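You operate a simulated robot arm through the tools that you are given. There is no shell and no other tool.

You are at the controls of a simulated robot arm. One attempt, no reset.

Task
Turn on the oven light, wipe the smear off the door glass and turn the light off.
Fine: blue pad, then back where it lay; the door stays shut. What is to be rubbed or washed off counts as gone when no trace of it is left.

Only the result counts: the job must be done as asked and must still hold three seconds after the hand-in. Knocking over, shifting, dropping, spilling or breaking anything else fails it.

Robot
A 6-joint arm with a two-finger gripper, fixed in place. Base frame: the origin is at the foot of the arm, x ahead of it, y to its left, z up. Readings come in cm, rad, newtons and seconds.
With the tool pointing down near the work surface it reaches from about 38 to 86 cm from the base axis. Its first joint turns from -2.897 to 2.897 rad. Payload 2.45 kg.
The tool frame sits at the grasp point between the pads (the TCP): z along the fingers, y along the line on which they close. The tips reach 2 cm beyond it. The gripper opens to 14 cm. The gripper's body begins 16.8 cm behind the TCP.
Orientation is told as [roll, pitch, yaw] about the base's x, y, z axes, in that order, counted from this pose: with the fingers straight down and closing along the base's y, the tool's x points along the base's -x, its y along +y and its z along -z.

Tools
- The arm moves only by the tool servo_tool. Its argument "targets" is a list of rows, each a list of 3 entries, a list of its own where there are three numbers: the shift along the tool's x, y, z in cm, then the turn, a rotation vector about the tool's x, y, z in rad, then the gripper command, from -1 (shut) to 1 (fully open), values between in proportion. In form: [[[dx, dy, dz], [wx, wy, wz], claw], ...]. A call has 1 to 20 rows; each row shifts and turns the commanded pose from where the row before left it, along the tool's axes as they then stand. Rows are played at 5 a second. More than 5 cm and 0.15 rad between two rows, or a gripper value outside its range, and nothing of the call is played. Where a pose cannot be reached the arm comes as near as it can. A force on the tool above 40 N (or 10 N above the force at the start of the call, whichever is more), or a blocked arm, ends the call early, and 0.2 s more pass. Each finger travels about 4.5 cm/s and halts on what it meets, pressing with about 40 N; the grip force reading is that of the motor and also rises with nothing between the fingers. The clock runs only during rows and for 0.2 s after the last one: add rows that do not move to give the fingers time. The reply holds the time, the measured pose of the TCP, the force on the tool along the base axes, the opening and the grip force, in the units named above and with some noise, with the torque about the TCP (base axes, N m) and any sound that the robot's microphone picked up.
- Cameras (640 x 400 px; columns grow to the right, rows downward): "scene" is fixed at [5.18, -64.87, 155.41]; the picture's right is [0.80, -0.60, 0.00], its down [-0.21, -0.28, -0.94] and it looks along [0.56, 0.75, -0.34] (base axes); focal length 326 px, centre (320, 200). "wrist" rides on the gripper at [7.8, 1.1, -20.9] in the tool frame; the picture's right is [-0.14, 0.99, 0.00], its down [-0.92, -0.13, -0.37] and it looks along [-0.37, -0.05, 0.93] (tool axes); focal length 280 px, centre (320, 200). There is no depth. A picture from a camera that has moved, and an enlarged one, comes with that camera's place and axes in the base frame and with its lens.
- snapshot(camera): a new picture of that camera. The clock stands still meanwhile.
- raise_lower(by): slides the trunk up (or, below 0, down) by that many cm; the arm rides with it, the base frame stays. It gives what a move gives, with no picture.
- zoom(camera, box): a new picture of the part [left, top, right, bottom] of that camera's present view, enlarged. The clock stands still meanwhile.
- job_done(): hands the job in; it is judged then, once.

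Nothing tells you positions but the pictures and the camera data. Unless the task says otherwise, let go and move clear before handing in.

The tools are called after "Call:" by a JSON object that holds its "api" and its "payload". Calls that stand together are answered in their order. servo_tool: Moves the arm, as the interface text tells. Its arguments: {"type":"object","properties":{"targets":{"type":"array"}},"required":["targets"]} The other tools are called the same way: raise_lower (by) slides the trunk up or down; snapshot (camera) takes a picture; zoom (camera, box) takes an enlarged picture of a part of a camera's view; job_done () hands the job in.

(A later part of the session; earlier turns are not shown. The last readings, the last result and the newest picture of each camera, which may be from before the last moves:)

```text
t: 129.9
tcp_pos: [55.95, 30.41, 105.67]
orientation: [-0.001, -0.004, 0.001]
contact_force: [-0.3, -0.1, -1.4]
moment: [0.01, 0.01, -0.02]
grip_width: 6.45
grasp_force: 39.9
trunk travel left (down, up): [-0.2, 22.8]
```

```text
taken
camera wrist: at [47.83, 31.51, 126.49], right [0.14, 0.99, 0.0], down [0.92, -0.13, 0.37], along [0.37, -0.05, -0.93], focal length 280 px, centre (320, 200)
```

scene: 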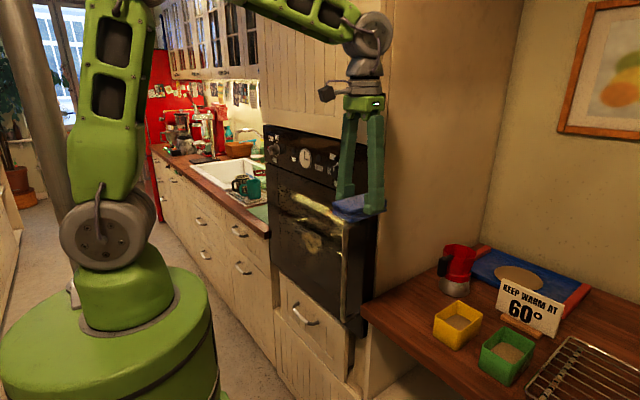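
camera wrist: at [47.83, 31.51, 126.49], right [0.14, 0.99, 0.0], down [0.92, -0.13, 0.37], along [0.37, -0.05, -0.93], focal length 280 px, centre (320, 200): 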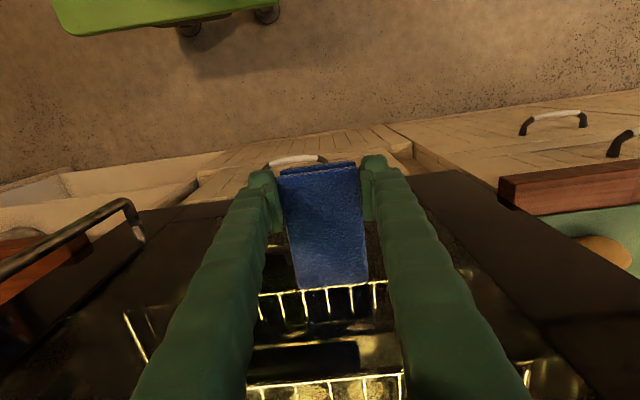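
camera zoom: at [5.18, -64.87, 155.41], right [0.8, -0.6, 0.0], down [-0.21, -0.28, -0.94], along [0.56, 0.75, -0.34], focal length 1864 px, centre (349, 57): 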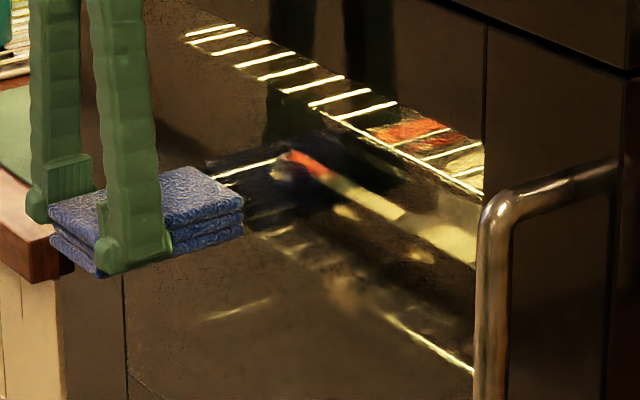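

Almost everything is gone, but contact faded on that last stroke. I'll repeat it at the same height with renewed pressure, stroking right.

Call:
{"api": "servo_tool", "payload": {"targets": [[[-0.1, 0, 0], [0, 0, 0], -0.4], [[-0.12, 0, 0], [0, 0, 0], -0.4], [[0, 0, 0], [0, 0, 0], -0.4]]}}

```text
t: 130.7
tcp_pos: [56.06, 30.4, 105.59]
orientation: [0.001, -0.001, 0.0]
contact_force: [-14.7, 4.2, 1.7]
moment: [0.04, -0.11, 0.27]
grip_width: 6.43
grasp_force: 39.8
trunk travel left (down, up): [-0.2, 22.8]
```

Call:
{"api": "servo_tool", "payload": {"targets": [[[0, -0.7, 0], [0, 0, 0], -0.4], [[0, -1.5, 0], [0, 0, 0], -0.4], [[0, -1.5, 0], [0, 0, 0], -0.4], [[0, -1.5, 0], [0, 0, 0], -0.4], [[0, -1.5, 0], [0, 0, 0], -0.4], [[0, -1.5, 0], [0, 0, 0], -0.4], [[0, -1.5, 0], [0, 0, 0], -0.4], [[0, -1.5, 0], [0, 0, 0], -0.4], [[0, -1.5, 0], [0, 0, 0], -0.4], [[0, -1.5, 0], [0, 0, 0], -0.4], [[0, -1.5, 0], [0, 0, 0], -0.4], [[0, -1.5, 0], [0, 0, 0], -0.4], [[0, -1.5, 0], [0, 0, 0], -0.4], [[0, -1.5, 0], [0, 0, 0], -0.4], [[0, 0, 0], [0, 0, 0], -0.4]]}}

Call:
{"api": "servo_tool", "payload": {"targets": [[[0.3, 0, 0], [0, 0, 0], -0.4], [[0, 0, -1.4], [0, 0, 0], -0.4], [[-0.35, 0, 0], [0, 0, 0], -0.4], [[0, 0.7, 0], [0, 0, 0], -0.4], [[0, 1.5, 0], [0, 0, 0], -0.4], [[0, 1.5, 0], [0, 0, 0], -0.4], [[0, 1.5, 0], [0, 0, 0], -0.4], [[0, 1.5, 0], [0, 0, 0], -0.4], [[-0.01, 1.5, 0], [0, 0, 0], -0.4], [[-0.01, 1.5, 0], [0, 0, 0], -0.4], [[-0.01, 1.5, 0], [0, 0, 0], -0.4], [[-0.01, 1.5, 0], [0, 0, 0], -0.4], [[-0.01, 1.5, 0], [0, 0, 0], -0.4], [[-0.01, 1.5, 0], [0, 0, 0], -0.4], [[-0.01, 1.5, 0], [0, 0, 0], -0.4], [[-0.01, 1.5, 0], [0, 0, 0], -0.4], [[-0.01, 1.5, 0], [0, 0, 0], -0.4], [[0, 0, 0], [0, 0, 0], -0.4]]}}

Call:
{"api": "zoom", "payload": {"camera": "scene", "box": [280, 190, 350, 260]}}

Call:
{"api": "zoom", "payload": {"camera": "scene", "box": [260, 110, 390, 270]}}

```text
t: 133.9
tcp_pos: [55.95, 10.16, 105.7]
orientation: [-0.002, 0.0, 0.0]
contact_force: [-27.6, 7.7, 0.2]
moment: [0.09, 0.15, 0.17]
grip_width: 6.48
grasp_force: 39.6
trunk travel left (down, up): [-0.2, 22.8]
```

```text
t: 137.7
tcp_pos: [56.04, 30.21, 106.91]
orientation: [-0.002, 0.004, 0.002]
contact_force: [-27.7, -8.3, -3.6]
moment: [-0.12, 0.47, -0.2]
grip_width: 6.43
grasp_force: 40.3
trunk travel left (down, up): [-0.2, 22.8]
```

```text
5.71 times, centred on (315, 225) of scene
camera zoom: at [5.18, -64.87, 155.41], right [0.8, -0.6, 0.0], down [-0.21, -0.28, -0.94], along [0.56, 0.75, -0.34], focal length 1864 px, centre (349, 57)
```

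zoom: 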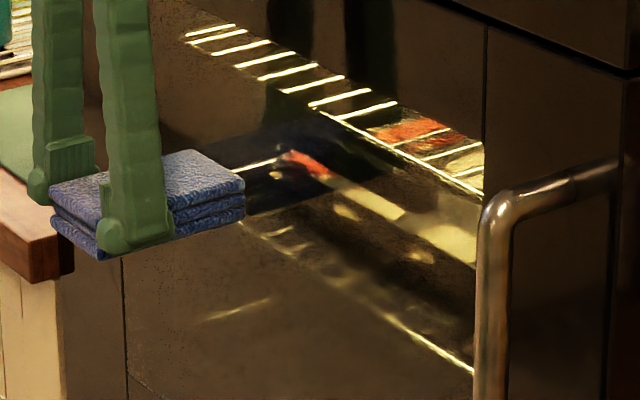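

```text
2.50 times, centred on (325, 190) of scene
camera zoom: at [5.18, -64.87, 155.41], right [0.8, -0.6, 0.0], down [-0.21, -0.28, -0.94], along [0.56, 0.75, -0.34], focal length 815 px, centre (308, 225)
```

zoom: 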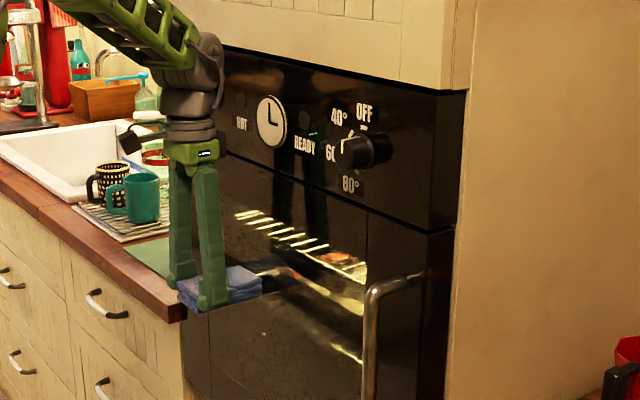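

The glass looks clear now. To be thorough I'll do one more strip higher (z about 108.3), stroking right, and then inspect closely.

Call:
{"api": "servo_tool", "payload": {"targets": [[[0.3, 0, 0], [0, 0, 0], -0.4], [[0, 0, -1.4], [0, 0, 0], -0.4], [[-0.25, 0, 0], [0, 0, 0], -0.4], [[0, -0.7, 0], [0, 0, 0], -0.4], [[0, -1.5, 0], [0, 0, 0], -0.4], [[0, -1.5, 0], [0, 0, 0], -0.4], [[0, -1.5, 0], [0, 0, 0], -0.4], [[0, -1.5, 0], [0, 0, 0], -0.4], [[0, -1.5, 0], [0, 0, 0], -0.4], [[0, -1.5, 0], [0, 0, 0], -0.4], [[0, -1.5, 0], [0, 0, 0], -0.4], [[0, -1.5, 0], [0, 0, 0], -0.4], [[0, -1.5, 0], [0, 0, 0], -0.4], [[0, -1.5, 0], [0, 0, 0], -0.4], [[0, -1.5, 0], [0, 0, 0], -0.4], [[0, -1.5, 0], [0, 0, 0], -0.4], [[0, 0, 0], [0, 0, 0], -0.4]]}}

Call:
{"api": "servo_tool", "payload": {"targets": [[[0.3, 0, 0], [0, 0, 0], -0.4], [[0.7, 0, 0], [0, 0, 0], -0.4], [[1.5, 0, 0], [0, 0, 0], -0.4], [[2.5, 0, 0], [0, 0, 0], -0.4], [[0, 0, -3], [0, 0, 0], -0.4], [[0, 0, -3], [0, 0, 0], -0.4], [[0, 0, -3], [0, 0, 0], -0.4], [[0, 0, -3], [0, 0, 0], -0.4], [[0, 0, 0], [0, 0, 0], -0.4]]}}

Call:
{"api": "snapshot", "payload": {"camera": "wrist"}}

Call:
{"api": "zoom", "payload": {"camera": "scene", "box": [265, 180, 365, 290]}}

```text
t: 141.3
tcp_pos: [55.95, 11.61, 108.58]
orientation: [-0.001, -0.001, -0.001]
contact_force: [-28.9, 8.8, 0.8]
moment: [0.07, 0.17, 0.19]
grip_width: 6.46
grasp_force: 39.6
trunk travel left (down, up): [-0.2, 22.8]
```

```text
t: 143.3
tcp_pos: [51.14, 11.7, 120.56]
orientation: [-0.001, 0.001, 0.0]
contact_force: [0.3, 0.8, -0.7]
moment: [0.0, -0.03, 0.02]
grip_width: 6.43
grasp_force: 39.7
trunk travel left (down, up): [-0.2, 22.8]
```

```text
taken
camera wrist: at [43.15, 12.82, 141.46], right [0.14, 0.99, 0.0], down [0.92, -0.13, 0.37], along [0.37, -0.05, -0.93], focal length 280 px, centre (320, 200)
```

wrist: 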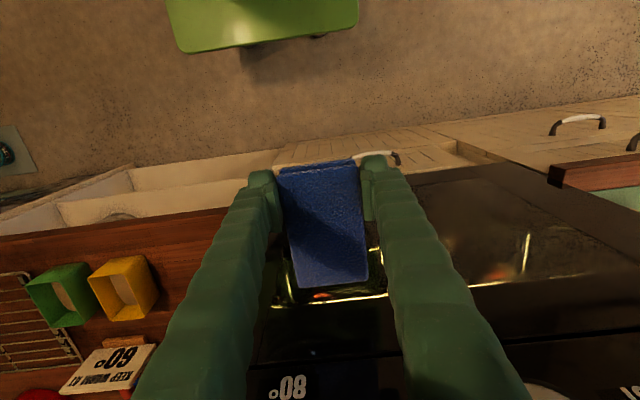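

```text
3.64 times, centred on (315, 235) of scene
camera zoom: at [5.18, -64.87, 155.41], right [0.8, -0.6, 0.0], down [-0.21, -0.28, -0.94], along [0.56, 0.75, -0.34], focal length 1186 px, centre (338, 73)
```

zoom: 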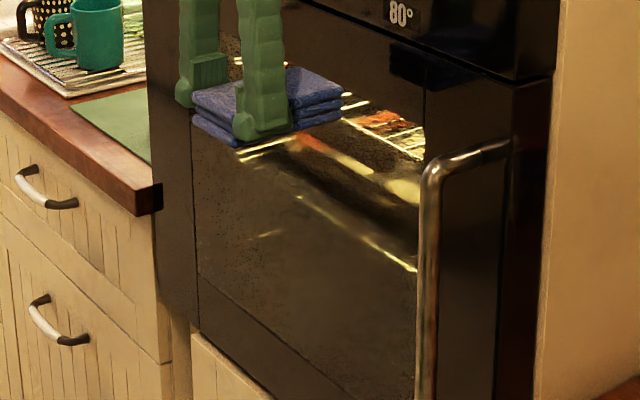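

The smear area is clear from this view. I'll enlarge it further to hunt for any faint traces.

Call:
{"api": "zoom", "payload": {"camera": "scene", "box": [285, 215, 345, 265]}}

Call:
{"api": "zoom", "payload": {"camera": "scene", "box": [275, 205, 325, 245]}}

Call:
{"api": "zoom", "payload": {"camera": "wrist", "box": [400, 160, 600, 300]}}

```text
8.00 times, centred on (315, 240) of scene
camera zoom: at [5.18, -64.87, 155.41], right [0.8, -0.6, 0.0], down [-0.21, -0.28, -0.94], along [0.56, 0.75, -0.34], focal length 2609 px, centre (360, -120)
```

zoom: 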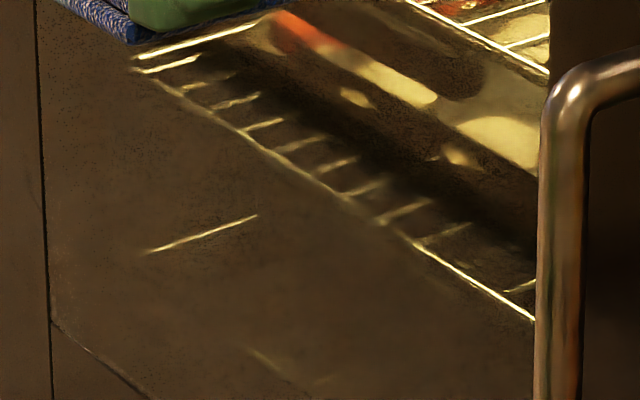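

```text
10.00 times, centred on (300, 225) of scene
camera zoom: at [5.18, -64.87, 155.41], right [0.8, -0.6, 0.0], down [-0.21, -0.28, -0.94], along [0.56, 0.75, -0.34], focal length 3262 px, centre (520, -50)
```

zoom: 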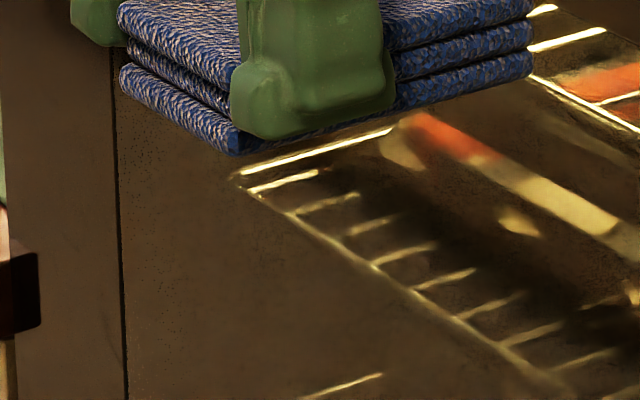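

```text
2.86 times, centred on (500, 230) of wrist
camera zoom: at [43.15, 12.82, 141.46], right [0.14, 0.99, 0.0], down [0.92, -0.13, 0.37], along [0.37, -0.05, -0.93], focal length 801 px, centre (-194, 114)
```

zoom: 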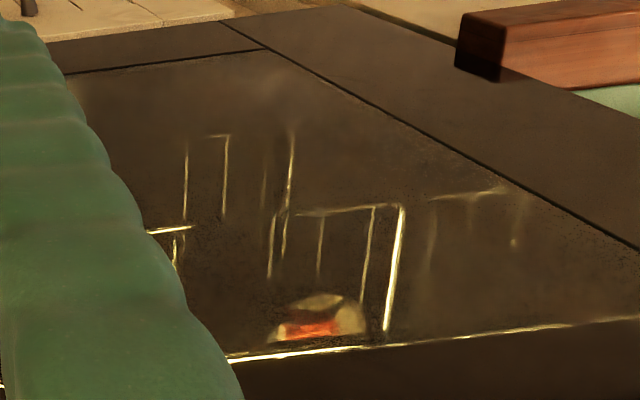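

The glass looks clean, but "no trace" is strict, so I'll do a second full pass over the area at offset heights. First I'll go back down to the lower right, off the glass.

Call:
{"api": "servo_tool", "payload": {"targets": [[[0, -1, 4], [0, 0, 0], -0.4], [[0, -1, 4], [0, 0, 0], -0.4], [[0, 0, 4], [0, 0, 0], -0.4], [[0, 0, 4], [0, 0, 0], -0.4], [[0, 0, 4], [0, 0, 0], -0.4], [[0, 0, 3.5], [0, 0, 0], -0.4], [[-2, 0, 0], [0, 0, 0], -0.4], [[-2, 0, 0], [0, 0, 0], -0.4], [[-0.6, 0, 0], [0, 0, 0], -0.4], [[-0.2, 0, 0], [0, 0, 0], -0.4], [[0, 0, 0], [0, 0, 0], -0.4]]}}

```text
t: 145.7
tcp_pos: [56.01, 9.74, 96.79]
orientation: [0.001, 0.0, 0.0]
contact_force: [-2.5, 0.7, -1.4]
moment: [0.02, 0.06, 0.01]
grip_width: 6.44
grasp_force: 40.2
trunk travel left (down, up): [-0.2, 22.8]
```

Just touching. I'll press a little more and run two overlapping strokes.

Call:
{"api": "servo_tool", "payload": {"targets": [[[-0.15, 0, 0], [0, 0, 0], -0.4], [[0, 1.5, 0], [0, 0, 0], -0.4], [[0, 2.5, 0], [0, 0, 0], -0.4], [[0, 2.5, 0], [0, 0, 0], -0.4], [[0, 2.5, 0], [0, 0, 0], -0.4], [[0, 2.5, 0], [0, 0, 0], -0.4], [[0, 2.5, 0], [0, 0, 0], -0.4], [[0, 2.5, 0], [0, 0, 0], -0.4], [[0, 2.5, 0], [0, 0, 0], -0.4], [[0, 1.5, 0], [0, 0, 0], -0.4], [[0, 0, 0], [0, 0, 0], -0.4]]}}

```text
t: 148.1
tcp_pos: [56.05, 30.02, 97.16]
orientation: [-0.002, 0.002, -0.001]
contact_force: [-24.9, -7.1, -1.8]
moment: [-0.07, 0.23, -0.29]
grip_width: 6.45
grasp_force: 39.8
trunk travel left (down, up): [-0.2, 22.8]
```

Call:
{"api": "servo_tool", "payload": {"targets": [[[0.3, 0, 0], [0, 0, 0], -0.4], [[0, 0, -1.6], [0, 0, 0], -0.4], [[-0.27, 0, 0], [0, 0, 0], -0.4], [[0, -1.5, 0], [0, 0, 0], -0.4], [[0, -2.5, 0], [0, 0, 0], -0.4], [[0, -2.5, 0], [0, 0, 0], -0.4], [[0, -2.5, 0], [0, 0, 0], -0.4], [[0, -2.5, 0], [0, 0, 0], -0.4], [[0, -2.5, 0], [0, 0, 0], -0.4], [[0, -2.5, 0], [0, 0, 0], -0.4], [[0, -2.5, 0], [0, 0, 0], -0.4], [[0, -1, 0], [0, 0, 0], -0.4], [[0, 0, 0], [0, 0, 0], -0.4]]}}

Call:
{"api": "servo_tool", "payload": {"targets": [[[0.3, 0, 0], [0, 0, 0], -0.4], [[0, 0, -1.6], [0, 0, 0], -0.4], [[-0.28, 0, 0], [0, 0, 0], -0.4], [[0, 1.5, 0], [0, 0, 0], -0.4], [[0, 2.5, 0], [0, 0, 0], -0.4], [[0, 2.5, 0], [0, 0, 0], -0.4], [[0, 2.5, 0], [0, 0, 0], -0.4], [[0, 2.5, 0], [0, 0, 0], -0.4], [[0, 2.5, 0], [0, 0, 0], -0.4], [[0, 2.5, 0], [0, 0, 0], -0.4], [[0, 2.5, 0], [0, 0, 0], -0.4], [[0, 1, 0], [0, 0, 0], -0.4], [[0, 0, 0], [0, 0, 0], -0.4]]}}

```text
t: 150.9
tcp_pos: [56.07, 10.06, 98.67]
orientation: [-0.002, -0.003, 0.001]
contact_force: [-20.3, 8.2, 0.9]
moment: [0.02, -0.01, 0.29]
grip_width: 6.41
grasp_force: 39.8
trunk travel left (down, up): [-0.2, 22.8]
```

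```text
t: 153.7
tcp_pos: [56.15, 30.16, 99.96]
orientation: [-0.001, -0.001, 0.0]
contact_force: [-16.7, -7.2, 0.6]
moment: [-0.04, 0.16, -0.19]
grip_width: 6.44
grasp_force: 40.6
trunk travel left (down, up): [-0.2, 22.8]
```

Pressure is consistently 15–25 N. Two more strips upward.

Call:
{"api": "servo_tool", "payload": {"targets": [[[0.3, 0, 0], [0, 0, 0], -0.4], [[0, 0, -1.6], [0, 0, 0], -0.4], [[-0.32, 0, 0], [0, 0, 0], -0.4], [[0, -1.5, 0], [0, 0, 0], -0.4], [[0, -2.5, 0], [0, 0, 0], -0.4], [[0, -2.5, 0], [0, 0, 0], -0.4], [[0, -2.5, 0], [0, 0, 0], -0.4], [[0, -2.5, 0], [0, 0, 0], -0.4], [[0, -2.5, 0], [0, 0, 0], -0.4], [[0, -2.5, 0], [0, 0, 0], -0.4], [[0, -2.5, 0], [0, 0, 0], -0.4], [[0, -1, 0], [0, 0, 0], -0.4], [[0, 0, 0], [0, 0, 0], -0.4]]}}

Call:
{"api": "servo_tool", "payload": {"targets": [[[0.3, 0, 0], [0, 0, 0], -0.4], [[0, 0, -1.6], [0, 0, 0], -0.4], [[-0.31, 0, 0], [0, 0, 0], -0.4], [[0, 1.5, 0], [0, 0, 0], -0.4], [[0, 2.5, 0], [0, 0, 0], -0.4], [[0, 2.5, 0], [0, 0, 0], -0.4], [[0, 2.5, 0], [0, 0, 0], -0.4], [[0, 2.5, 0], [0, 0, 0], -0.4], [[0, 2.5, 0], [0, 0, 0], -0.4], [[0, 2.5, 0], [0, 0, 0], -0.4], [[0, 2.5, 0], [0, 0, 0], -0.4], [[0, 1, 0], [0, 0, 0], -0.4], [[0, 0, 0], [0, 0, 0], -0.4]]}}

```text
t: 156.5
tcp_pos: [56.13, 10.25, 101.6]
orientation: [-0.002, -0.001, 0.0]
contact_force: [-8.1, 2.8, 0.0]
moment: [0.02, 0.08, 0.12]
grip_width: 6.42
grasp_force: 40.1
trunk travel left (down, up): [-0.2, 22.8]
```

```text
t: 159.3
tcp_pos: [56.22, 30.04, 103.38]
orientation: [0.001, 0.001, 0.001]
contact_force: [-18.0, -7.2, -2.7]
moment: [-0.07, 0.29, -0.35]
grip_width: 6.43
grasp_force: 40.5
trunk travel left (down, up): [-0.2, 22.8]
```

Two more strips to finish the second pass.

Call:
{"api": "servo_tool", "payload": {"targets": [[[0.3, 0, 0], [0, 0, 0], -0.4], [[0, 0, -1.6], [0, 0, 0], -0.4], [[-0.33, 0, 0], [0, 0, 0], -0.4], [[0, -1.5, 0], [0, 0, 0], -0.4], [[0, -2.5, 0], [0, 0, 0], -0.4], [[0, -2.5, 0], [0, 0, 0], -0.4], [[0, -2.5, 0], [0, 0, 0], -0.4], [[0, -2.5, 0], [0, 0, 0], -0.4], [[0, -2.5, 0], [0, 0, 0], -0.4], [[0, -2.5, 0], [0, 0, 0], -0.4], [[0, -2.5, 0], [0, 0, 0], -0.4], [[0, -1, 0], [0, 0, 0], -0.4], [[0, 0, 0], [0, 0, 0], -0.4]]}}

Call:
{"api": "servo_tool", "payload": {"targets": [[[0.3, 0, 0], [0, 0, 0], -0.4], [[0, 0, -1.6], [0, 0, 0], -0.4], [[-0.31, 0, 0], [0, 0, 0], -0.4], [[0, 1.5, 0], [0, 0, 0], -0.4], [[0, 2.5, 0], [0, 0, 0], -0.4], [[0, 2.5, 0], [0, 0, 0], -0.4], [[0, 2.5, 0], [0, 0, 0], -0.4], [[0, 2.5, 0], [0, 0, 0], -0.4], [[0, 2.5, 0], [0, 0, 0], -0.4], [[0, 2.5, 0], [0, 0, 0], -0.4], [[0, 2.5, 0], [0, 0, 0], -0.4], [[0, 1, 0], [0, 0, 0], -0.4], [[0, 0, 0], [0, 0, 0], -0.4]]}}

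Call:
{"api": "zoom", "payload": {"camera": "scene", "box": [285, 195, 345, 265]}}

```text
t: 162.1
tcp_pos: [55.89, 10.26, 105.08]
orientation: [-0.001, 0.001, 0.001]
contact_force: [-21.6, 9.2, -0.8]
moment: [0.08, 0.18, 0.4]
grip_width: 6.43
grasp_force: 39.9
trunk travel left (down, up): [-0.2, 22.8]
```

```text
t: 164.9
tcp_pos: [56.09, 30.11, 106.55]
orientation: [-0.003, -0.001, 0.0]
contact_force: [-19.7, -7.8, -1.1]
moment: [-0.08, 0.21, -0.33]
grip_width: 6.45
grasp_force: 40.4
trunk travel left (down, up): [-0.2, 22.8]
```

```text
5.71 times, centred on (315, 230) of scene
camera zoom: at [5.18, -64.87, 155.41], right [0.8, -0.6, 0.0], down [-0.21, -0.28, -0.94], along [0.56, 0.75, -0.34], focal length 1864 px, centre (349, 29)
```

zoom: 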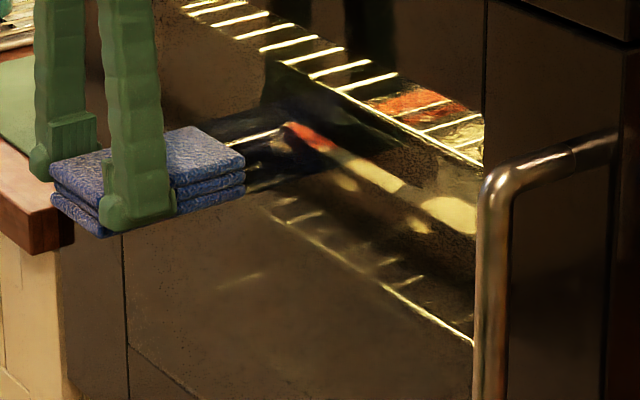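

Both passes are done and the glass is clear. I'll back away from the glass, rise and swing right to return the pad.

Call:
{"api": "servo_tool", "payload": {"targets": [[[0.3, 0, 0], [0, 0, 0], -0.4], [[1, 0, 0], [0, 0, 0], -0.4], [[2.5, 0, 0], [0, 0, 0], -0.4], [[3, 0, -2], [0, 0, 0], -0.4], [[1.4, 0, -3], [0, 0, 0], -0.4], [[0, 0, -4], [0, 0, 0], -0.4], [[0, 0, -4], [0, 0, 0], -0.4], [[0, -3, -3], [0, 0, 0], -0.4], [[0, -4, 0], [0, 0, 0], -0.4], [[0, -4, 0], [0, 0, 0], -0.4], [[0, -4, 0], [0, 0, 0], -0.4], [[0, -4, 0], [0, 0, 0], -0.4], [[0, -4, 0], [0, 0, 0], -0.4], [[0, -4, 0], [0, 0, 0], -0.4], [[0, -4, 0], [0, 0, 0], -0.4], [[0, -4, 0], [0, 0, 0], -0.4], [[0, -4, 0], [0, 0, 0], -0.4], [[0, -4, 0], [0, 0, 0], -0.4], [[0, -2.9, 0], [0, 0, 0], -0.4], [[0, 0, 0], [0, 0, 0], -0.4]]}}

Call:
{"api": "zoom", "payload": {"camera": "scene", "box": [265, 180, 375, 290]}}

Call:
{"api": "snapshot", "payload": {"camera": "wrist"}}

Call:
{"api": "zoom", "payload": {"camera": "scene", "box": [285, 200, 345, 260]}}

```text
t: 169.1
tcp_pos: [48.03, -15.75, 122.47]
orientation: [-0.002, -0.002, 0.002]
contact_force: [0.6, 0.4, -0.3]
moment: [0.04, 0.0, -0.01]
grip_width: 6.44
grasp_force: 40.1
trunk travel left (down, up): [-0.2, 22.8]
```

```text
3.64 times, centred on (320, 235) of scene
camera zoom: at [5.18, -64.87, 155.41], right [0.8, -0.6, 0.0], down [-0.21, -0.28, -0.94], along [0.56, 0.75, -0.34], focal length 1186 px, centre (320, 73)
```

zoom: 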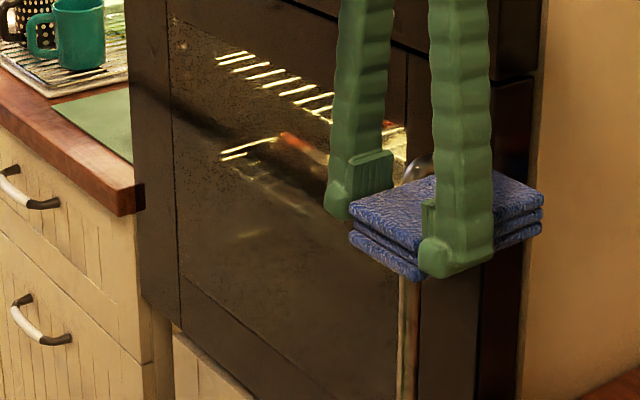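

```text
taken
camera wrist: at [40.0, -14.65, 143.35], right [0.14, 0.99, 0.0], down [0.92, -0.13, 0.37], along [0.37, -0.05, -0.93], focal length 280 px, centre (320, 200)
```

wrist: 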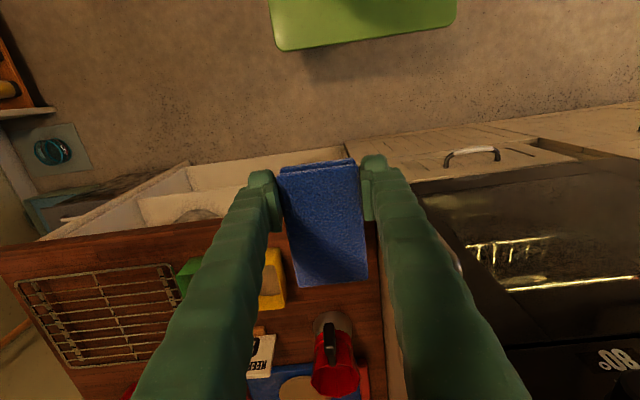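

```text
6.67 times, centred on (315, 230) of scene
camera zoom: at [5.18, -64.87, 155.41], right [0.8, -0.6, 0.0], down [-0.21, -0.28, -0.94], along [0.56, 0.75, -0.34], focal length 2174 px, centre (353, 0)
```

zoom: 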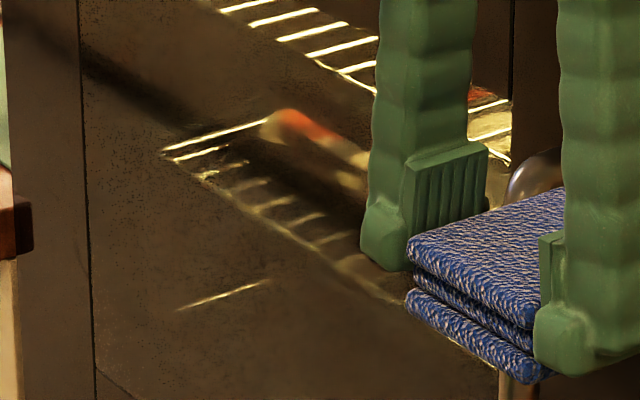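

The glass is clear. I'll compare how the pad now sits in the grip with how I took it, to correct for any slip when putting it back.

Call:
{"api": "zoom", "payload": {"camera": "wrist", "box": [230, 90, 420, 250]}}

Call:
{"api": "zoom", "payload": {"camera": "wrist", "box": [230, 150, 420, 310]}}

```text
2.50 times, centred on (325, 170) of wrist
camera zoom: at [40.0, -14.65, 143.35], right [0.14, 0.99, 0.0], down [0.92, -0.13, 0.37], along [0.37, -0.05, -0.93], focal length 701 px, centre (308, 275)
```

zoom: 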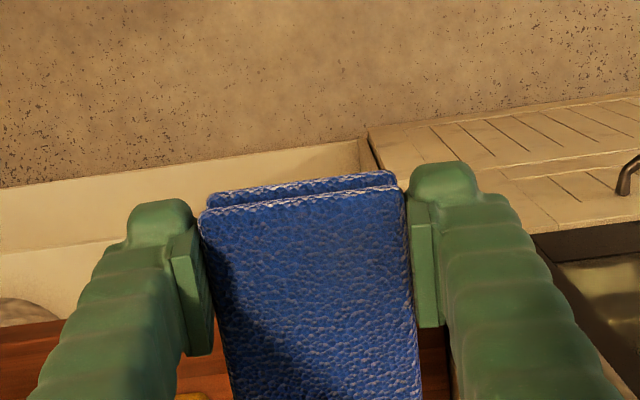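

```text
2.50 times, centred on (325, 230) of wrist
camera zoom: at [40.0, -14.65, 143.35], right [0.14, 0.99, 0.0], down [0.92, -0.13, 0.37], along [0.37, -0.05, -0.93], focal length 701 px, centre (308, 125)
```

zoom: 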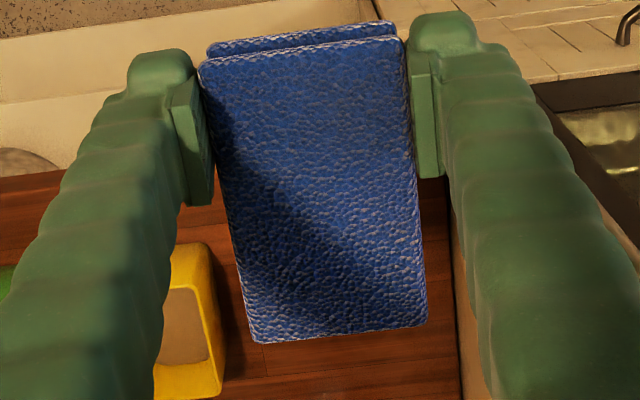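

The pad slipped back about 0.43 cm in the fingers, so I'll aim the gripper at about x 69.7 to restore its place. I'll move over the counter and descend partway.

Call:
{"api": "servo_tool", "payload": {"targets": [[[-3, 0, 0], [0, 0, 0], -0.4], [[-4, 0, 0], [0, 0, 0], -0.4], [[-4, 0, 0], [0, 0, 0], -0.4], [[-4, 0, 0], [0, 0, 0], -0.4], [[-4, -0.1, 0], [0, 0, 0], -0.4], [[-2.7, 0, 0], [0, 0, 0], -0.4], [[0, 0, 3], [0, 0, 0], -0.4], [[0, 0, 4], [0, 0, 0], -0.4], [[0, 0, 4], [0, 0, 0], -0.4], [[0, 0, 4], [0, 0, 0], -0.4], [[0, 0, 4], [0, 0, 0], -0.4], [[0, 0, 3], [0, 0, 0], -0.4], [[0, 0, 0], [0, 0, 0], -0.4], [[0, 0, 0], [0, 0, 0], -0.4]]}}

Call:
{"api": "snapshot", "payload": {"camera": "wrist"}}

Call:
{"api": "zoom", "payload": {"camera": "scene", "box": [360, 220, 480, 330]}}

```text
t: 172.1
tcp_pos: [69.71, -15.9, 100.69]
orientation: [-0.001, -0.002, 0.0]
contact_force: [-1.0, 0.4, -0.1]
moment: [-0.01, 0.01, 0.0]
grip_width: 6.45
grasp_force: 39.4
trunk travel left (down, up): [-0.2, 22.8]
```

```text
taken
camera wrist: at [61.67, -14.74, 121.55], right [0.14, 0.99, 0.0], down [0.92, -0.13, 0.37], along [0.37, -0.05, -0.93], focal length 280 px, centre (320, 200)
```

wrist: 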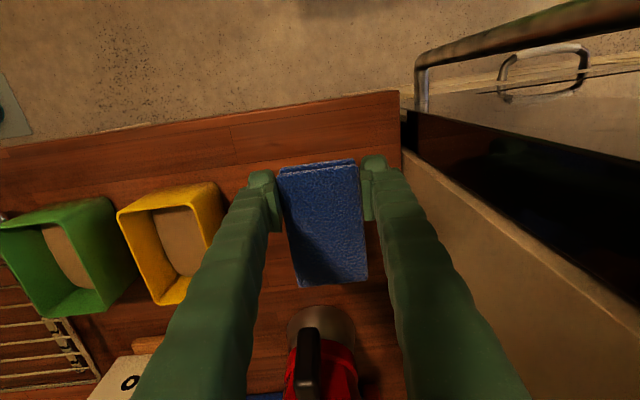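

```text
3.64 times, centred on (420, 275) of scene
camera zoom: at [5.18, -64.87, 155.41], right [0.8, -0.6, 0.0], down [-0.21, -0.28, -0.94], along [0.56, 0.75, -0.34], focal length 1186 px, centre (-44, -73)
```

zoom: 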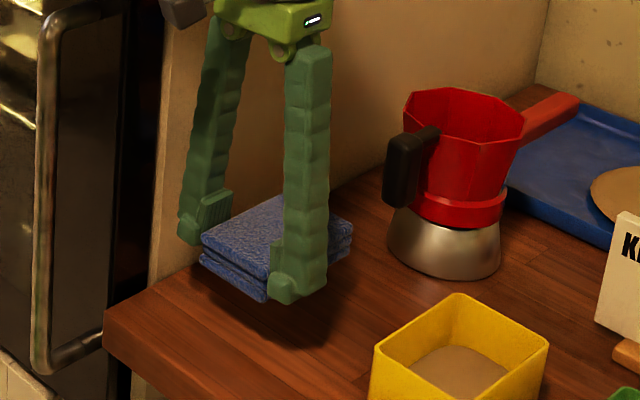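

Well aligned. I'll lower gently, with small final steps.

Call:
{"api": "servo_tool", "payload": {"targets": [[[0, 0, 2], [0, 0, 0], -0.4], [[0, 0, 2], [0, 0, 0], -0.4], [[0, 0, 1], [0, 0, 0], -0.4], [[0, 0, 0.4], [0, 0, 0], -0.4], [[0, 0, 0], [0, 0, 0], -0.4]]}}

```text
t: 173.3
tcp_pos: [69.69, -15.92, 95.18]
orientation: [0.0, 0.0, 0.0]
contact_force: [0.3, 0.3, -0.8]
moment: [0.0, 0.03, -0.03]
grip_width: 6.45
grasp_force: 40.1
trunk travel left (down, up): [-0.2, 22.8]
```

Call:
{"api": "servo_tool", "payload": {"targets": [[[0, 0, 0.15], [0, 0, 0], -0.4], [[0, 0, 0.1], [0, 0, 0], -0.4], [[0, 0, 0], [0, 0, 0], -0.4]]}}

Call:
{"api": "zoom", "payload": {"camera": "scene", "box": [370, 250, 470, 330]}}

```text
t: 174.1
tcp_pos: [69.63, -16.0, 94.96]
orientation: [0.0, -0.001, 0.0]
contact_force: [-3.0, 1.7, 6.0]
moment: [0.09, -0.54, 0.14]
grip_width: 6.45
grasp_force: 39.4
trunk travel left (down, up): [-0.2, 22.8]
```

```text
5.00 times, centred on (420, 290) of scene
camera zoom: at [5.18, -64.87, 155.41], right [0.8, -0.6, 0.0], down [-0.21, -0.28, -0.94], along [0.56, 0.75, -0.34], focal length 1631 px, centre (-180, -250)
```

zoom: 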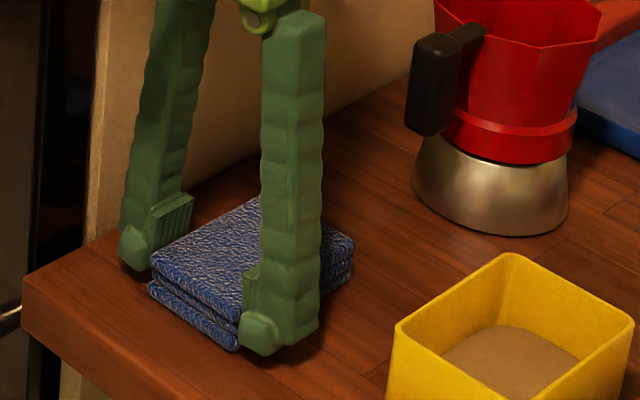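

Light contact with the counter, and the visible corner coincides with the original place. I'll open and rise straight up.

Call:
{"api": "servo_tool", "payload": {"targets": [[[0, 0, 0], [0, 0, 0], -0.15], [[0, 0, 0], [0, 0, 0], 0], [[0, 0, 0], [0, 0, 0], 0.12], [[0, 0, 0], [0, 0, 0], 0.23], [[0, 0, 0], [0, 0, 0], 0.23], [[0, 0, -1.5], [0, 0, 0], 0.23], [[0, 0, -3], [0, 0, 0], 0.23], [[0, 0, -4], [0, 0, 0], 0.23], [[0, 0, -4], [0, 0, 0], 0.23], [[0, 0, -4], [0, 0, 0], 0.23], [[0, 0, -4], [0, 0, 0], 0.23], [[0, 0, 0], [0, 0, 0], 0.23]]}}

Call:
{"api": "zoom", "payload": {"camera": "scene", "box": [370, 270, 450, 330]}}

Call:
{"api": "snapshot", "payload": {"camera": "wrist"}}

```text
t: 176.7
tcp_pos: [69.72, -15.99, 115.54]
orientation: [0.0, -0.001, 0.001]
contact_force: [0.6, -0.1, 0.0]
moment: [-0.02, 0.04, 0.0]
grip_width: 8.63
grasp_force: 0.0
trunk travel left (down, up): [-0.2, 22.8]
```

```text
6.67 times, centred on (410, 300) of scene
camera zoom: at [5.18, -64.87, 155.41], right [0.8, -0.6, 0.0], down [-0.21, -0.28, -0.94], along [0.56, 0.75, -0.34], focal length 2174 px, centre (-280, -467)
```

zoom: 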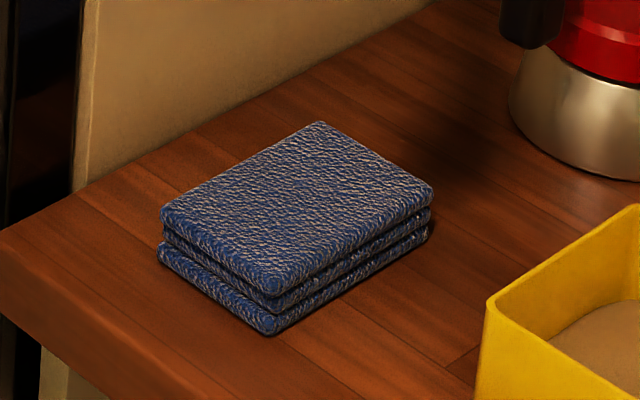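

```text
taken
camera wrist: at [61.63, -14.81, 136.37], right [0.14, 0.99, 0.0], down [0.92, -0.13, 0.37], along [0.37, -0.05, -0.93], focal length 280 px, centre (320, 200)
```

wrist: 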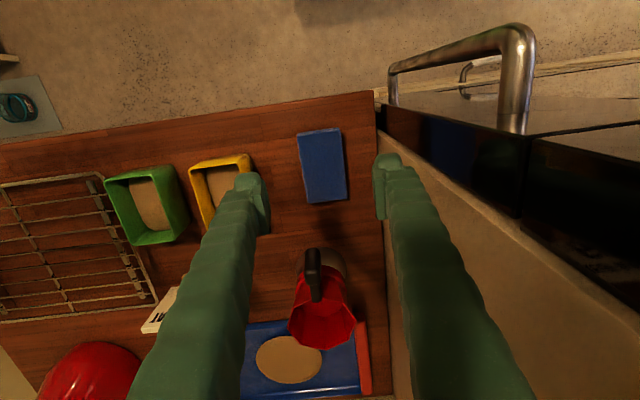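

The pad lies exactly as in the first picture. Now for the light: I'll rise, come back out over the floor and swing left to the knob, fingers half open.

Call:
{"api": "servo_tool", "payload": {"targets": [[[0, 0, -3], [0, 0, 0], 0.1], [[0, 0, -4], [0, 0, 0], 0], [[0, 0, -4], [0, 0, 0], 0], [[1, 0, -4], [0, 0, 0], 0], [[4, 0, 0], [0, 0, 0], 0], [[4, 0, 0], [0, 0, 0], 0], [[4, 0, 0], [0, 0, 0], 0], [[4, 0, 0], [0, 0, 0], 0], [[0.7, 0, 0], [0, 0, 0], 0], [[0, 0, 0], [0, 0, 0], 0]]}}

Call:
{"api": "servo_tool", "payload": {"targets": [[[0, 2, 0], [0, 0, 0], 0], [[0, 4, 0], [0, 0, 0], 0], [[0, 4, 0], [0, 0, 0], 0], [[0, 4, 0], [0, 0, 0], 0], [[0, 4, 0], [0, 0, 0], 0], [[0, 4, 0], [0, 0, 0], 0], [[0, 4, 0], [0, 0, 0], 0], [[0, 4, 0], [0, 0, 0], 0], [[0, 4, 0], [0, 0, 0], 0], [[0, 4, 0], [0, 0, 0], 0], [[0, 4, 0], [0, 0, 0], 0], [[0, 4, 0], [0, 0, 0], 0], [[0, 4, 0], [0, 0, 0], 0], [[0, 4, 0], [0, 0, 0], 0], [[0, 4, 0], [0, 0, 0], 0], [[0, 1, 0], [0, 0, 0], 0], [[0, 0, 0], [0, 0, 0], 0]]}}

Call:
{"api": "snapshot", "payload": {"camera": "scene"}}

```text
t: 178.9
tcp_pos: [52.09, -15.86, 130.0]
orientation: [0.0, -0.001, 0.0]
contact_force: [-0.3, 0.7, 0.3]
moment: [-0.02, 0.01, -0.01]
grip_width: 7.01
grasp_force: 0.0
trunk travel left (down, up): [-0.2, 22.8]
```

```text
t: 182.5
tcp_pos: [52.23, 43.21, 130.31]
orientation: [-0.001, -0.002, -0.002]
contact_force: [-0.1, -0.8, 0.3]
moment: [0.03, 0.03, 0.0]
grip_width: 7.0
grasp_force: 0.0
trunk travel left (down, up): [-0.2, 22.8]
```

```text
taken
```

scene: 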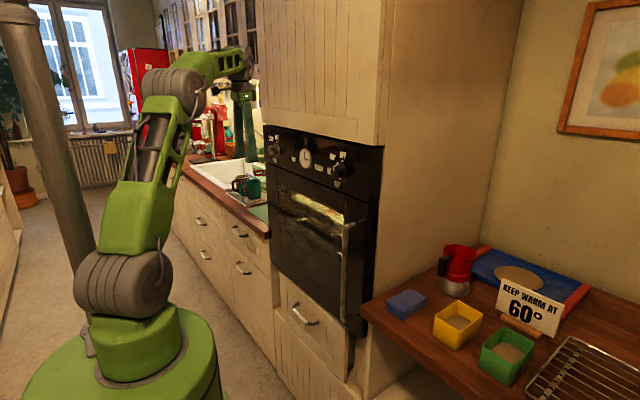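

The glass is unobstructed from the scene camera now. I'll use this moment for a careful look at the whole door.

Call:
{"api": "zoom", "payload": {"camera": "scene", "box": [265, 180, 375, 290]}}

Call:
{"api": "zoom", "payload": {"camera": "scene", "box": [285, 210, 345, 260]}}

```text
3.64 times, centred on (320, 235) of scene
camera zoom: at [5.18, -64.87, 155.41], right [0.8, -0.6, 0.0], down [-0.21, -0.28, -0.94], along [0.56, 0.75, -0.34], focal length 1186 px, centre (320, 73)
```

zoom: 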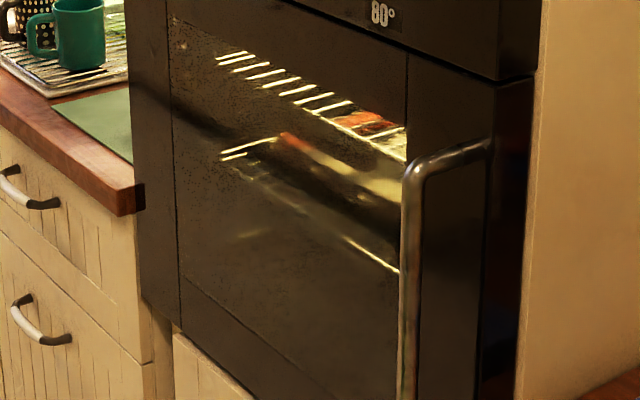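

```text
8.00 times, centred on (315, 235) of scene
camera zoom: at [5.18, -64.87, 155.41], right [0.8, -0.6, 0.0], down [-0.21, -0.28, -0.94], along [0.56, 0.75, -0.34], focal length 2609 px, centre (360, -80)
```

zoom: 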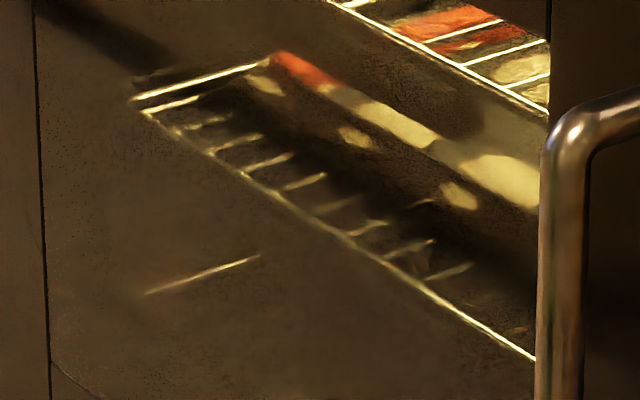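

No trace is left on the glass. Now I'll pitch forward and pre-turn the gripper by the LIGHT angle in free air.

Call:
{"api": "servo_tool", "payload": {"targets": [[[0, 0, 0], [0, -0.1428, 0], 0], [[0, 0, 0], [0, -0.1428, 0], 0], [[0, 0, 0], [0, -0.1428, 0], 0], [[0, 0, 0], [0, -0.1428, 0], 0], [[0, 0, 0], [0, -0.1428, 0], 0], [[0, 0, 0], [0, -0.1428, 0], 0], [[0, 0, 0], [0, -0.1428, 0], 0], [[0, 0, 0], [0, -0.1428, 0], 0], [[0, 0, 0], [0, -0.1428, 0], 0], [[0, 0, 0], [0, -0.1428, 0], 0], [[0, 0, 0], [0, -0.1428, 0], 0], [[0, 0, 0], [0, 0, -0.144], 0], [[0, 0, 0], [0, 0, -0.144], 0], [[0, 0, 0], [0, 0, -0.144], 0], [[0, 0, 0], [0, 0, -0.144], 0], [[0, 0, 0], [0, 0, -0.144], 0], [[0, 0, 0], [0, 0, -0.144], 0], [[0, 0, 0], [0, 0, 0], 0]]}}

Call:
{"api": "snapshot", "payload": {"camera": "wrist"}}

```text
t: 186.3
tcp_pos: [52.12, 43.26, 130.4]
orientation: [-1.574, -0.705, 1.569]
contact_force: [-0.3, -0.1, -0.6]
moment: [0.01, -0.02, 0.01]
grip_width: 7.01
grasp_force: 0.0
trunk travel left (down, up): [-0.2, 22.8]
```

```text
taken
camera wrist: at [31.02, 37.99, 124.42], right [0.0, 0.75, -0.67], down [-0.37, 0.62, 0.69], along [0.93, 0.24, 0.28], focal length 280 px, centre (320, 200)
```

wrist: 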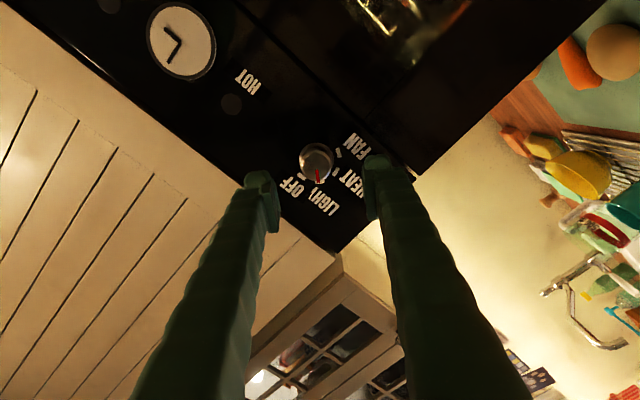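

I'll correct the small lateral offset and approach to just short of the knob.

Call:
{"api": "servo_tool", "payload": {"targets": [[[-0.1, -0.27, 2], [0, 0, 0], 0], [[-0.09, -0.26, 2], [0, 0, 0], 0], [[0, 0, 2], [0, 0, 0], 0], [[0, 0, 1], [0, 0, 0], 0], [[0, 0, 0], [0, 0, 0], 0]]}}

Call:
{"api": "zoom", "payload": {"camera": "wrist", "box": [230, 100, 430, 260]}}

```text
t: 187.5
tcp_pos: [59.17, 42.98, 130.96]
orientation: [-1.571, -0.708, 1.572]
contact_force: [-0.2, -0.6, 0.7]
moment: [-0.03, 0.0, -0.04]
grip_width: 7.0
grasp_force: 0.0
trunk travel left (down, up): [-0.2, 22.8]
```

```text
2.50 times, centred on (330, 180) of wrist
camera zoom: at [38.01, 37.78, 125.07], right [0.0, 0.75, -0.66], down [-0.37, 0.62, 0.69], along [0.93, 0.24, 0.28], focal length 701 px, centre (295, 250)
```

zoom: 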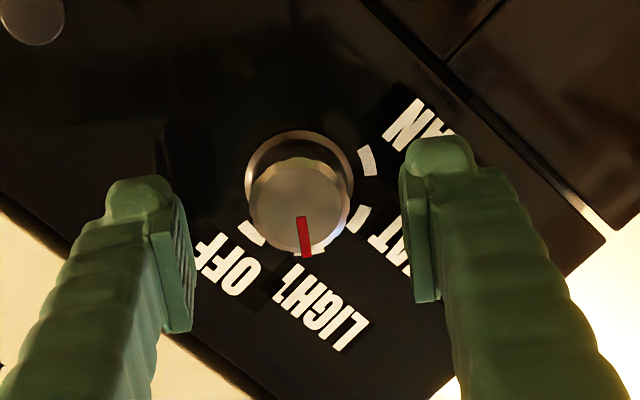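

The knob is centred between the fingers and its pointer is on LIGHT. I'll go in and close.

Call:
{"api": "servo_tool", "payload": {"targets": [[[0, 0, 1.3], [0, 0, 0], 0], [[0, 0, 1.3], [0, 0, 0], 0], [[0, 0, 1.2], [0, 0, 0], 0], [[0, 0, 0], [0, 0, 0], 0], [[0, 0, 0], [0, 0, 0], -0.3], [[0, 0, 0], [0, 0, 0], -0.6], [[0, 0, 0], [0, 0, 0], -0.7], [[0, 0, 0], [0, 0, 0], -0.7], [[0, 0, 0], [0, 0, 0], -0.7]]}}

Call:
{"api": "zoom", "payload": {"camera": "wrist", "box": [230, 120, 430, 280]}}

```text
t: 189.5
tcp_pos: [62.84, 43.19, 130.9]
orientation: [-1.571, -0.706, 1.57]
contact_force: [-0.2, 1.3, -1.4]
moment: [-0.02, -0.03, 0.12]
grip_width: 3.53
grasp_force: 44.9
trunk travel left (down, up): [-0.2, 22.8]
```

```text
2.50 times, centred on (330, 200) of wrist
camera zoom: at [41.76, 37.91, 124.97], right [0.0, 0.75, -0.66], down [-0.37, 0.62, 0.69], along [0.93, 0.24, 0.28], focal length 701 px, centre (295, 200)
```

zoom: 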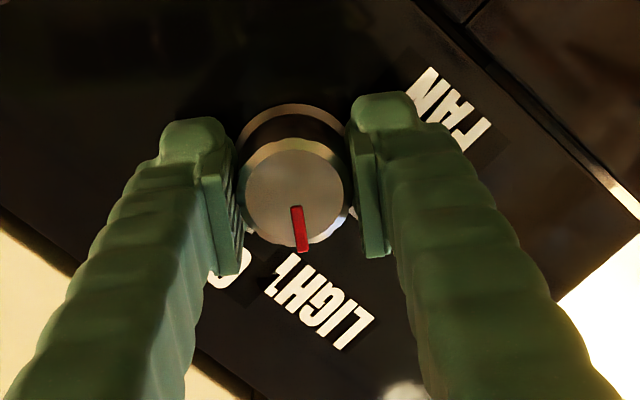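

The knob is firmly held. I'll turn it clockwise by the same 49° back to OFF.

Call:
{"api": "servo_tool", "payload": {"targets": [[[0, 0, 0], [0, 0, 0.1], -0.7], [[0, 0, 0], [0, 0, 0.14], -0.7], [[0, 0, 0], [0, 0, 0.14], -0.7], [[0, 0, 0], [0, 0, 0.14], -0.7], [[0, 0, 0], [0, 0, 0.14], -0.7], [[0, 0, 0], [0, 0, 0.14], -0.7], [[0, 0, 0], [0, 0, 0.07], -0.7], [[0, 0, 0], [0, 0, 0], -0.7]]}}

Call:
{"api": "zoom", "payload": {"camera": "wrist", "box": [220, 60, 420, 220]}}

Call:
{"api": "zoom", "payload": {"camera": "scene", "box": [240, 110, 400, 290]}}

```text
t: 191.3
tcp_pos: [62.78, 42.93, 130.95]
orientation: [1.901, -1.561, -1.9]
contact_force: [0.9, 3.0, 9.3]
moment: [0.02, 0.11, 0.04]
grip_width: 3.49
grasp_force: 45.2
trunk travel left (down, up): [-0.2, 22.8]
```

```text
2.50 times, centred on (320, 140) of wrist
camera zoom: at [41.78, 44.2, 123.05], right [0.0, 0.99, 0.15], down [-0.37, -0.14, 0.92], along [0.93, -0.05, 0.37], focal length 701 px, centre (320, 350)
```

zoom: 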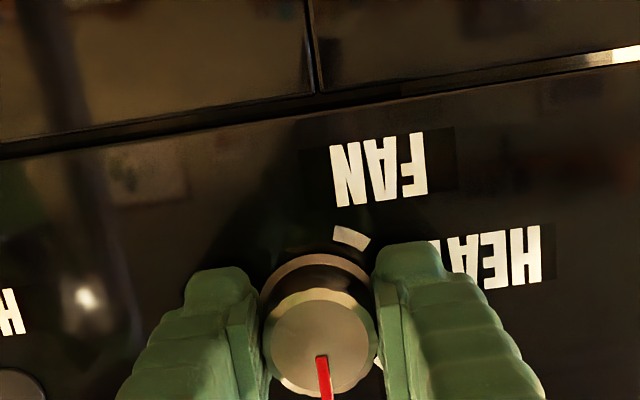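

```text
2.22 times, centred on (320, 200) of scene
camera zoom: at [5.18, -64.87, 155.41], right [0.8, -0.6, 0.0], down [-0.21, -0.28, -0.94], along [0.56, 0.75, -0.34], focal length 725 px, centre (320, 200)
```

zoom: 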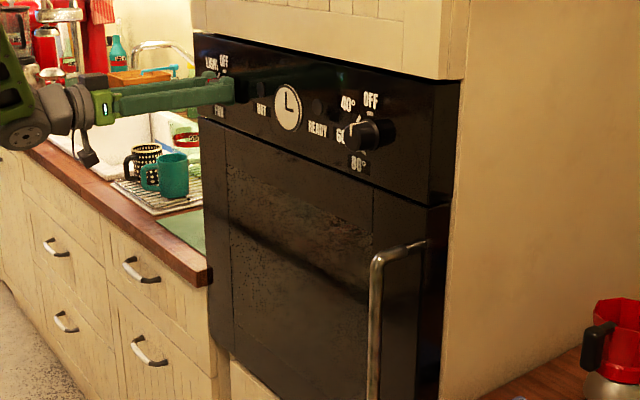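

The light is off and the pointer is back at OFF. I'll release and back straight out.

Call:
{"api": "servo_tool", "payload": {"targets": [[[0, 0, 0], [0, 0, 0], -0.3], [[0, 0, 0], [0, 0, 0], 0], [[0, 0, 0], [0, 0, 0], 0], [[0, 0, 0], [0, 0, 0], 0], [[0, 0, -2], [0, 0, 0], 0], [[0, 0, -2.5], [0, 0, 0], 0], [[0, 0, -2.5], [0, 0, 0], 0], [[0, 0, -2.5], [0, 0, 0], 0], [[0, 0, 0], [0, 0, 0], 0]]}}

Call:
{"api": "zoom", "payload": {"camera": "scene", "box": [262, 128, 302, 168]}}

Call:
{"api": "zoom", "payload": {"camera": "scene", "box": [255, 180, 415, 300]}}

Call:
{"api": "zoom", "payload": {"camera": "wrist", "box": [220, 20, 440, 200]}}

Call:
{"api": "zoom", "payload": {"camera": "scene", "box": [285, 210, 345, 260]}}

```text
t: 193.3
tcp_pos: [53.19, 42.7, 130.98]
orientation: [1.774, -1.564, -1.777]
contact_force: [-0.7, -0.4, -0.3]
moment: [0.01, 0.01, -0.01]
grip_width: 7.0
grasp_force: 0.1
trunk travel left (down, up): [-0.2, 22.8]
```

```text
10.00 times, centred on (282, 148) of scene
camera zoom: at [5.18, -64.87, 155.41], right [0.8, -0.6, 0.0], down [-0.21, -0.28, -0.94], along [0.56, 0.75, -0.34], focal length 3262 px, centre (700, 720)
```

zoom: 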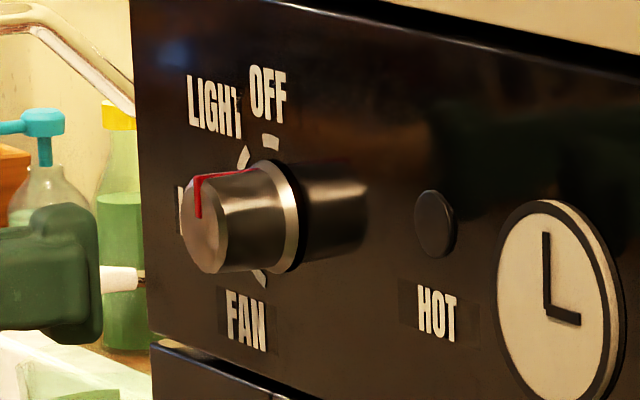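

```text
3.33 times, centred on (335, 240) of scene
camera zoom: at [5.18, -64.87, 155.41], right [0.8, -0.6, 0.0], down [-0.21, -0.28, -0.94], along [0.56, 0.75, -0.34], focal length 1087 px, centre (270, 67)
```

zoom: 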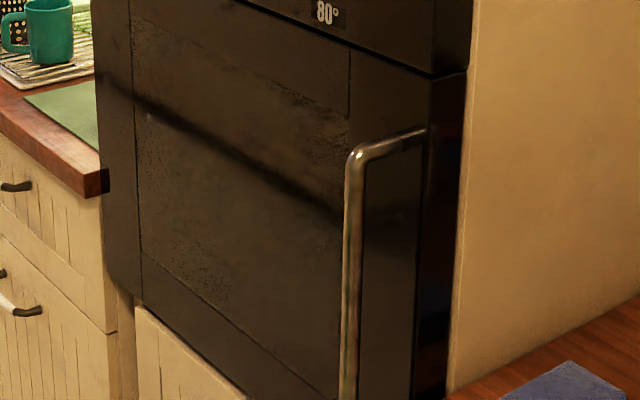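

```text
2.22 times, centred on (330, 110) of wrist
camera zoom: at [32.19, 43.9, 123.12], right [0.0, 0.99, 0.14], down [-0.37, -0.13, 0.92], along [0.93, -0.05, 0.37], focal length 623 px, centre (298, 400)
```

zoom: 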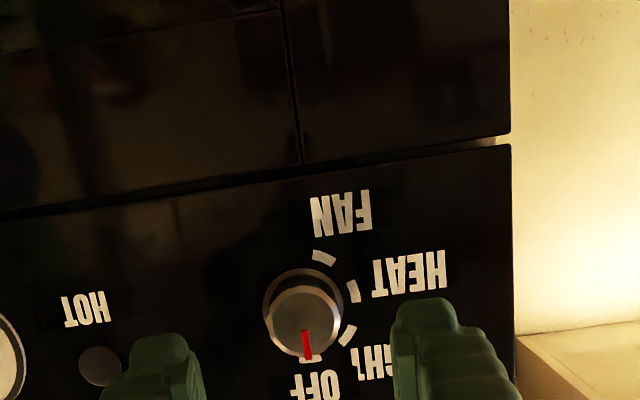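

```text
8.00 times, centred on (315, 235) of scene
camera zoom: at [5.18, -64.87, 155.41], right [0.8, -0.6, 0.0], down [-0.21, -0.28, -0.94], along [0.56, 0.75, -0.34], focal length 2609 px, centre (360, -80)
```

zoom: 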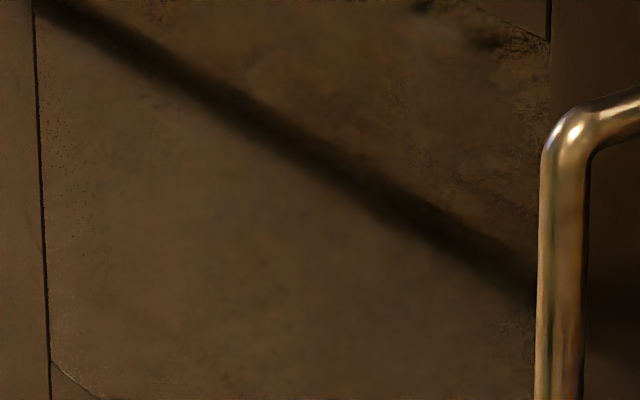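

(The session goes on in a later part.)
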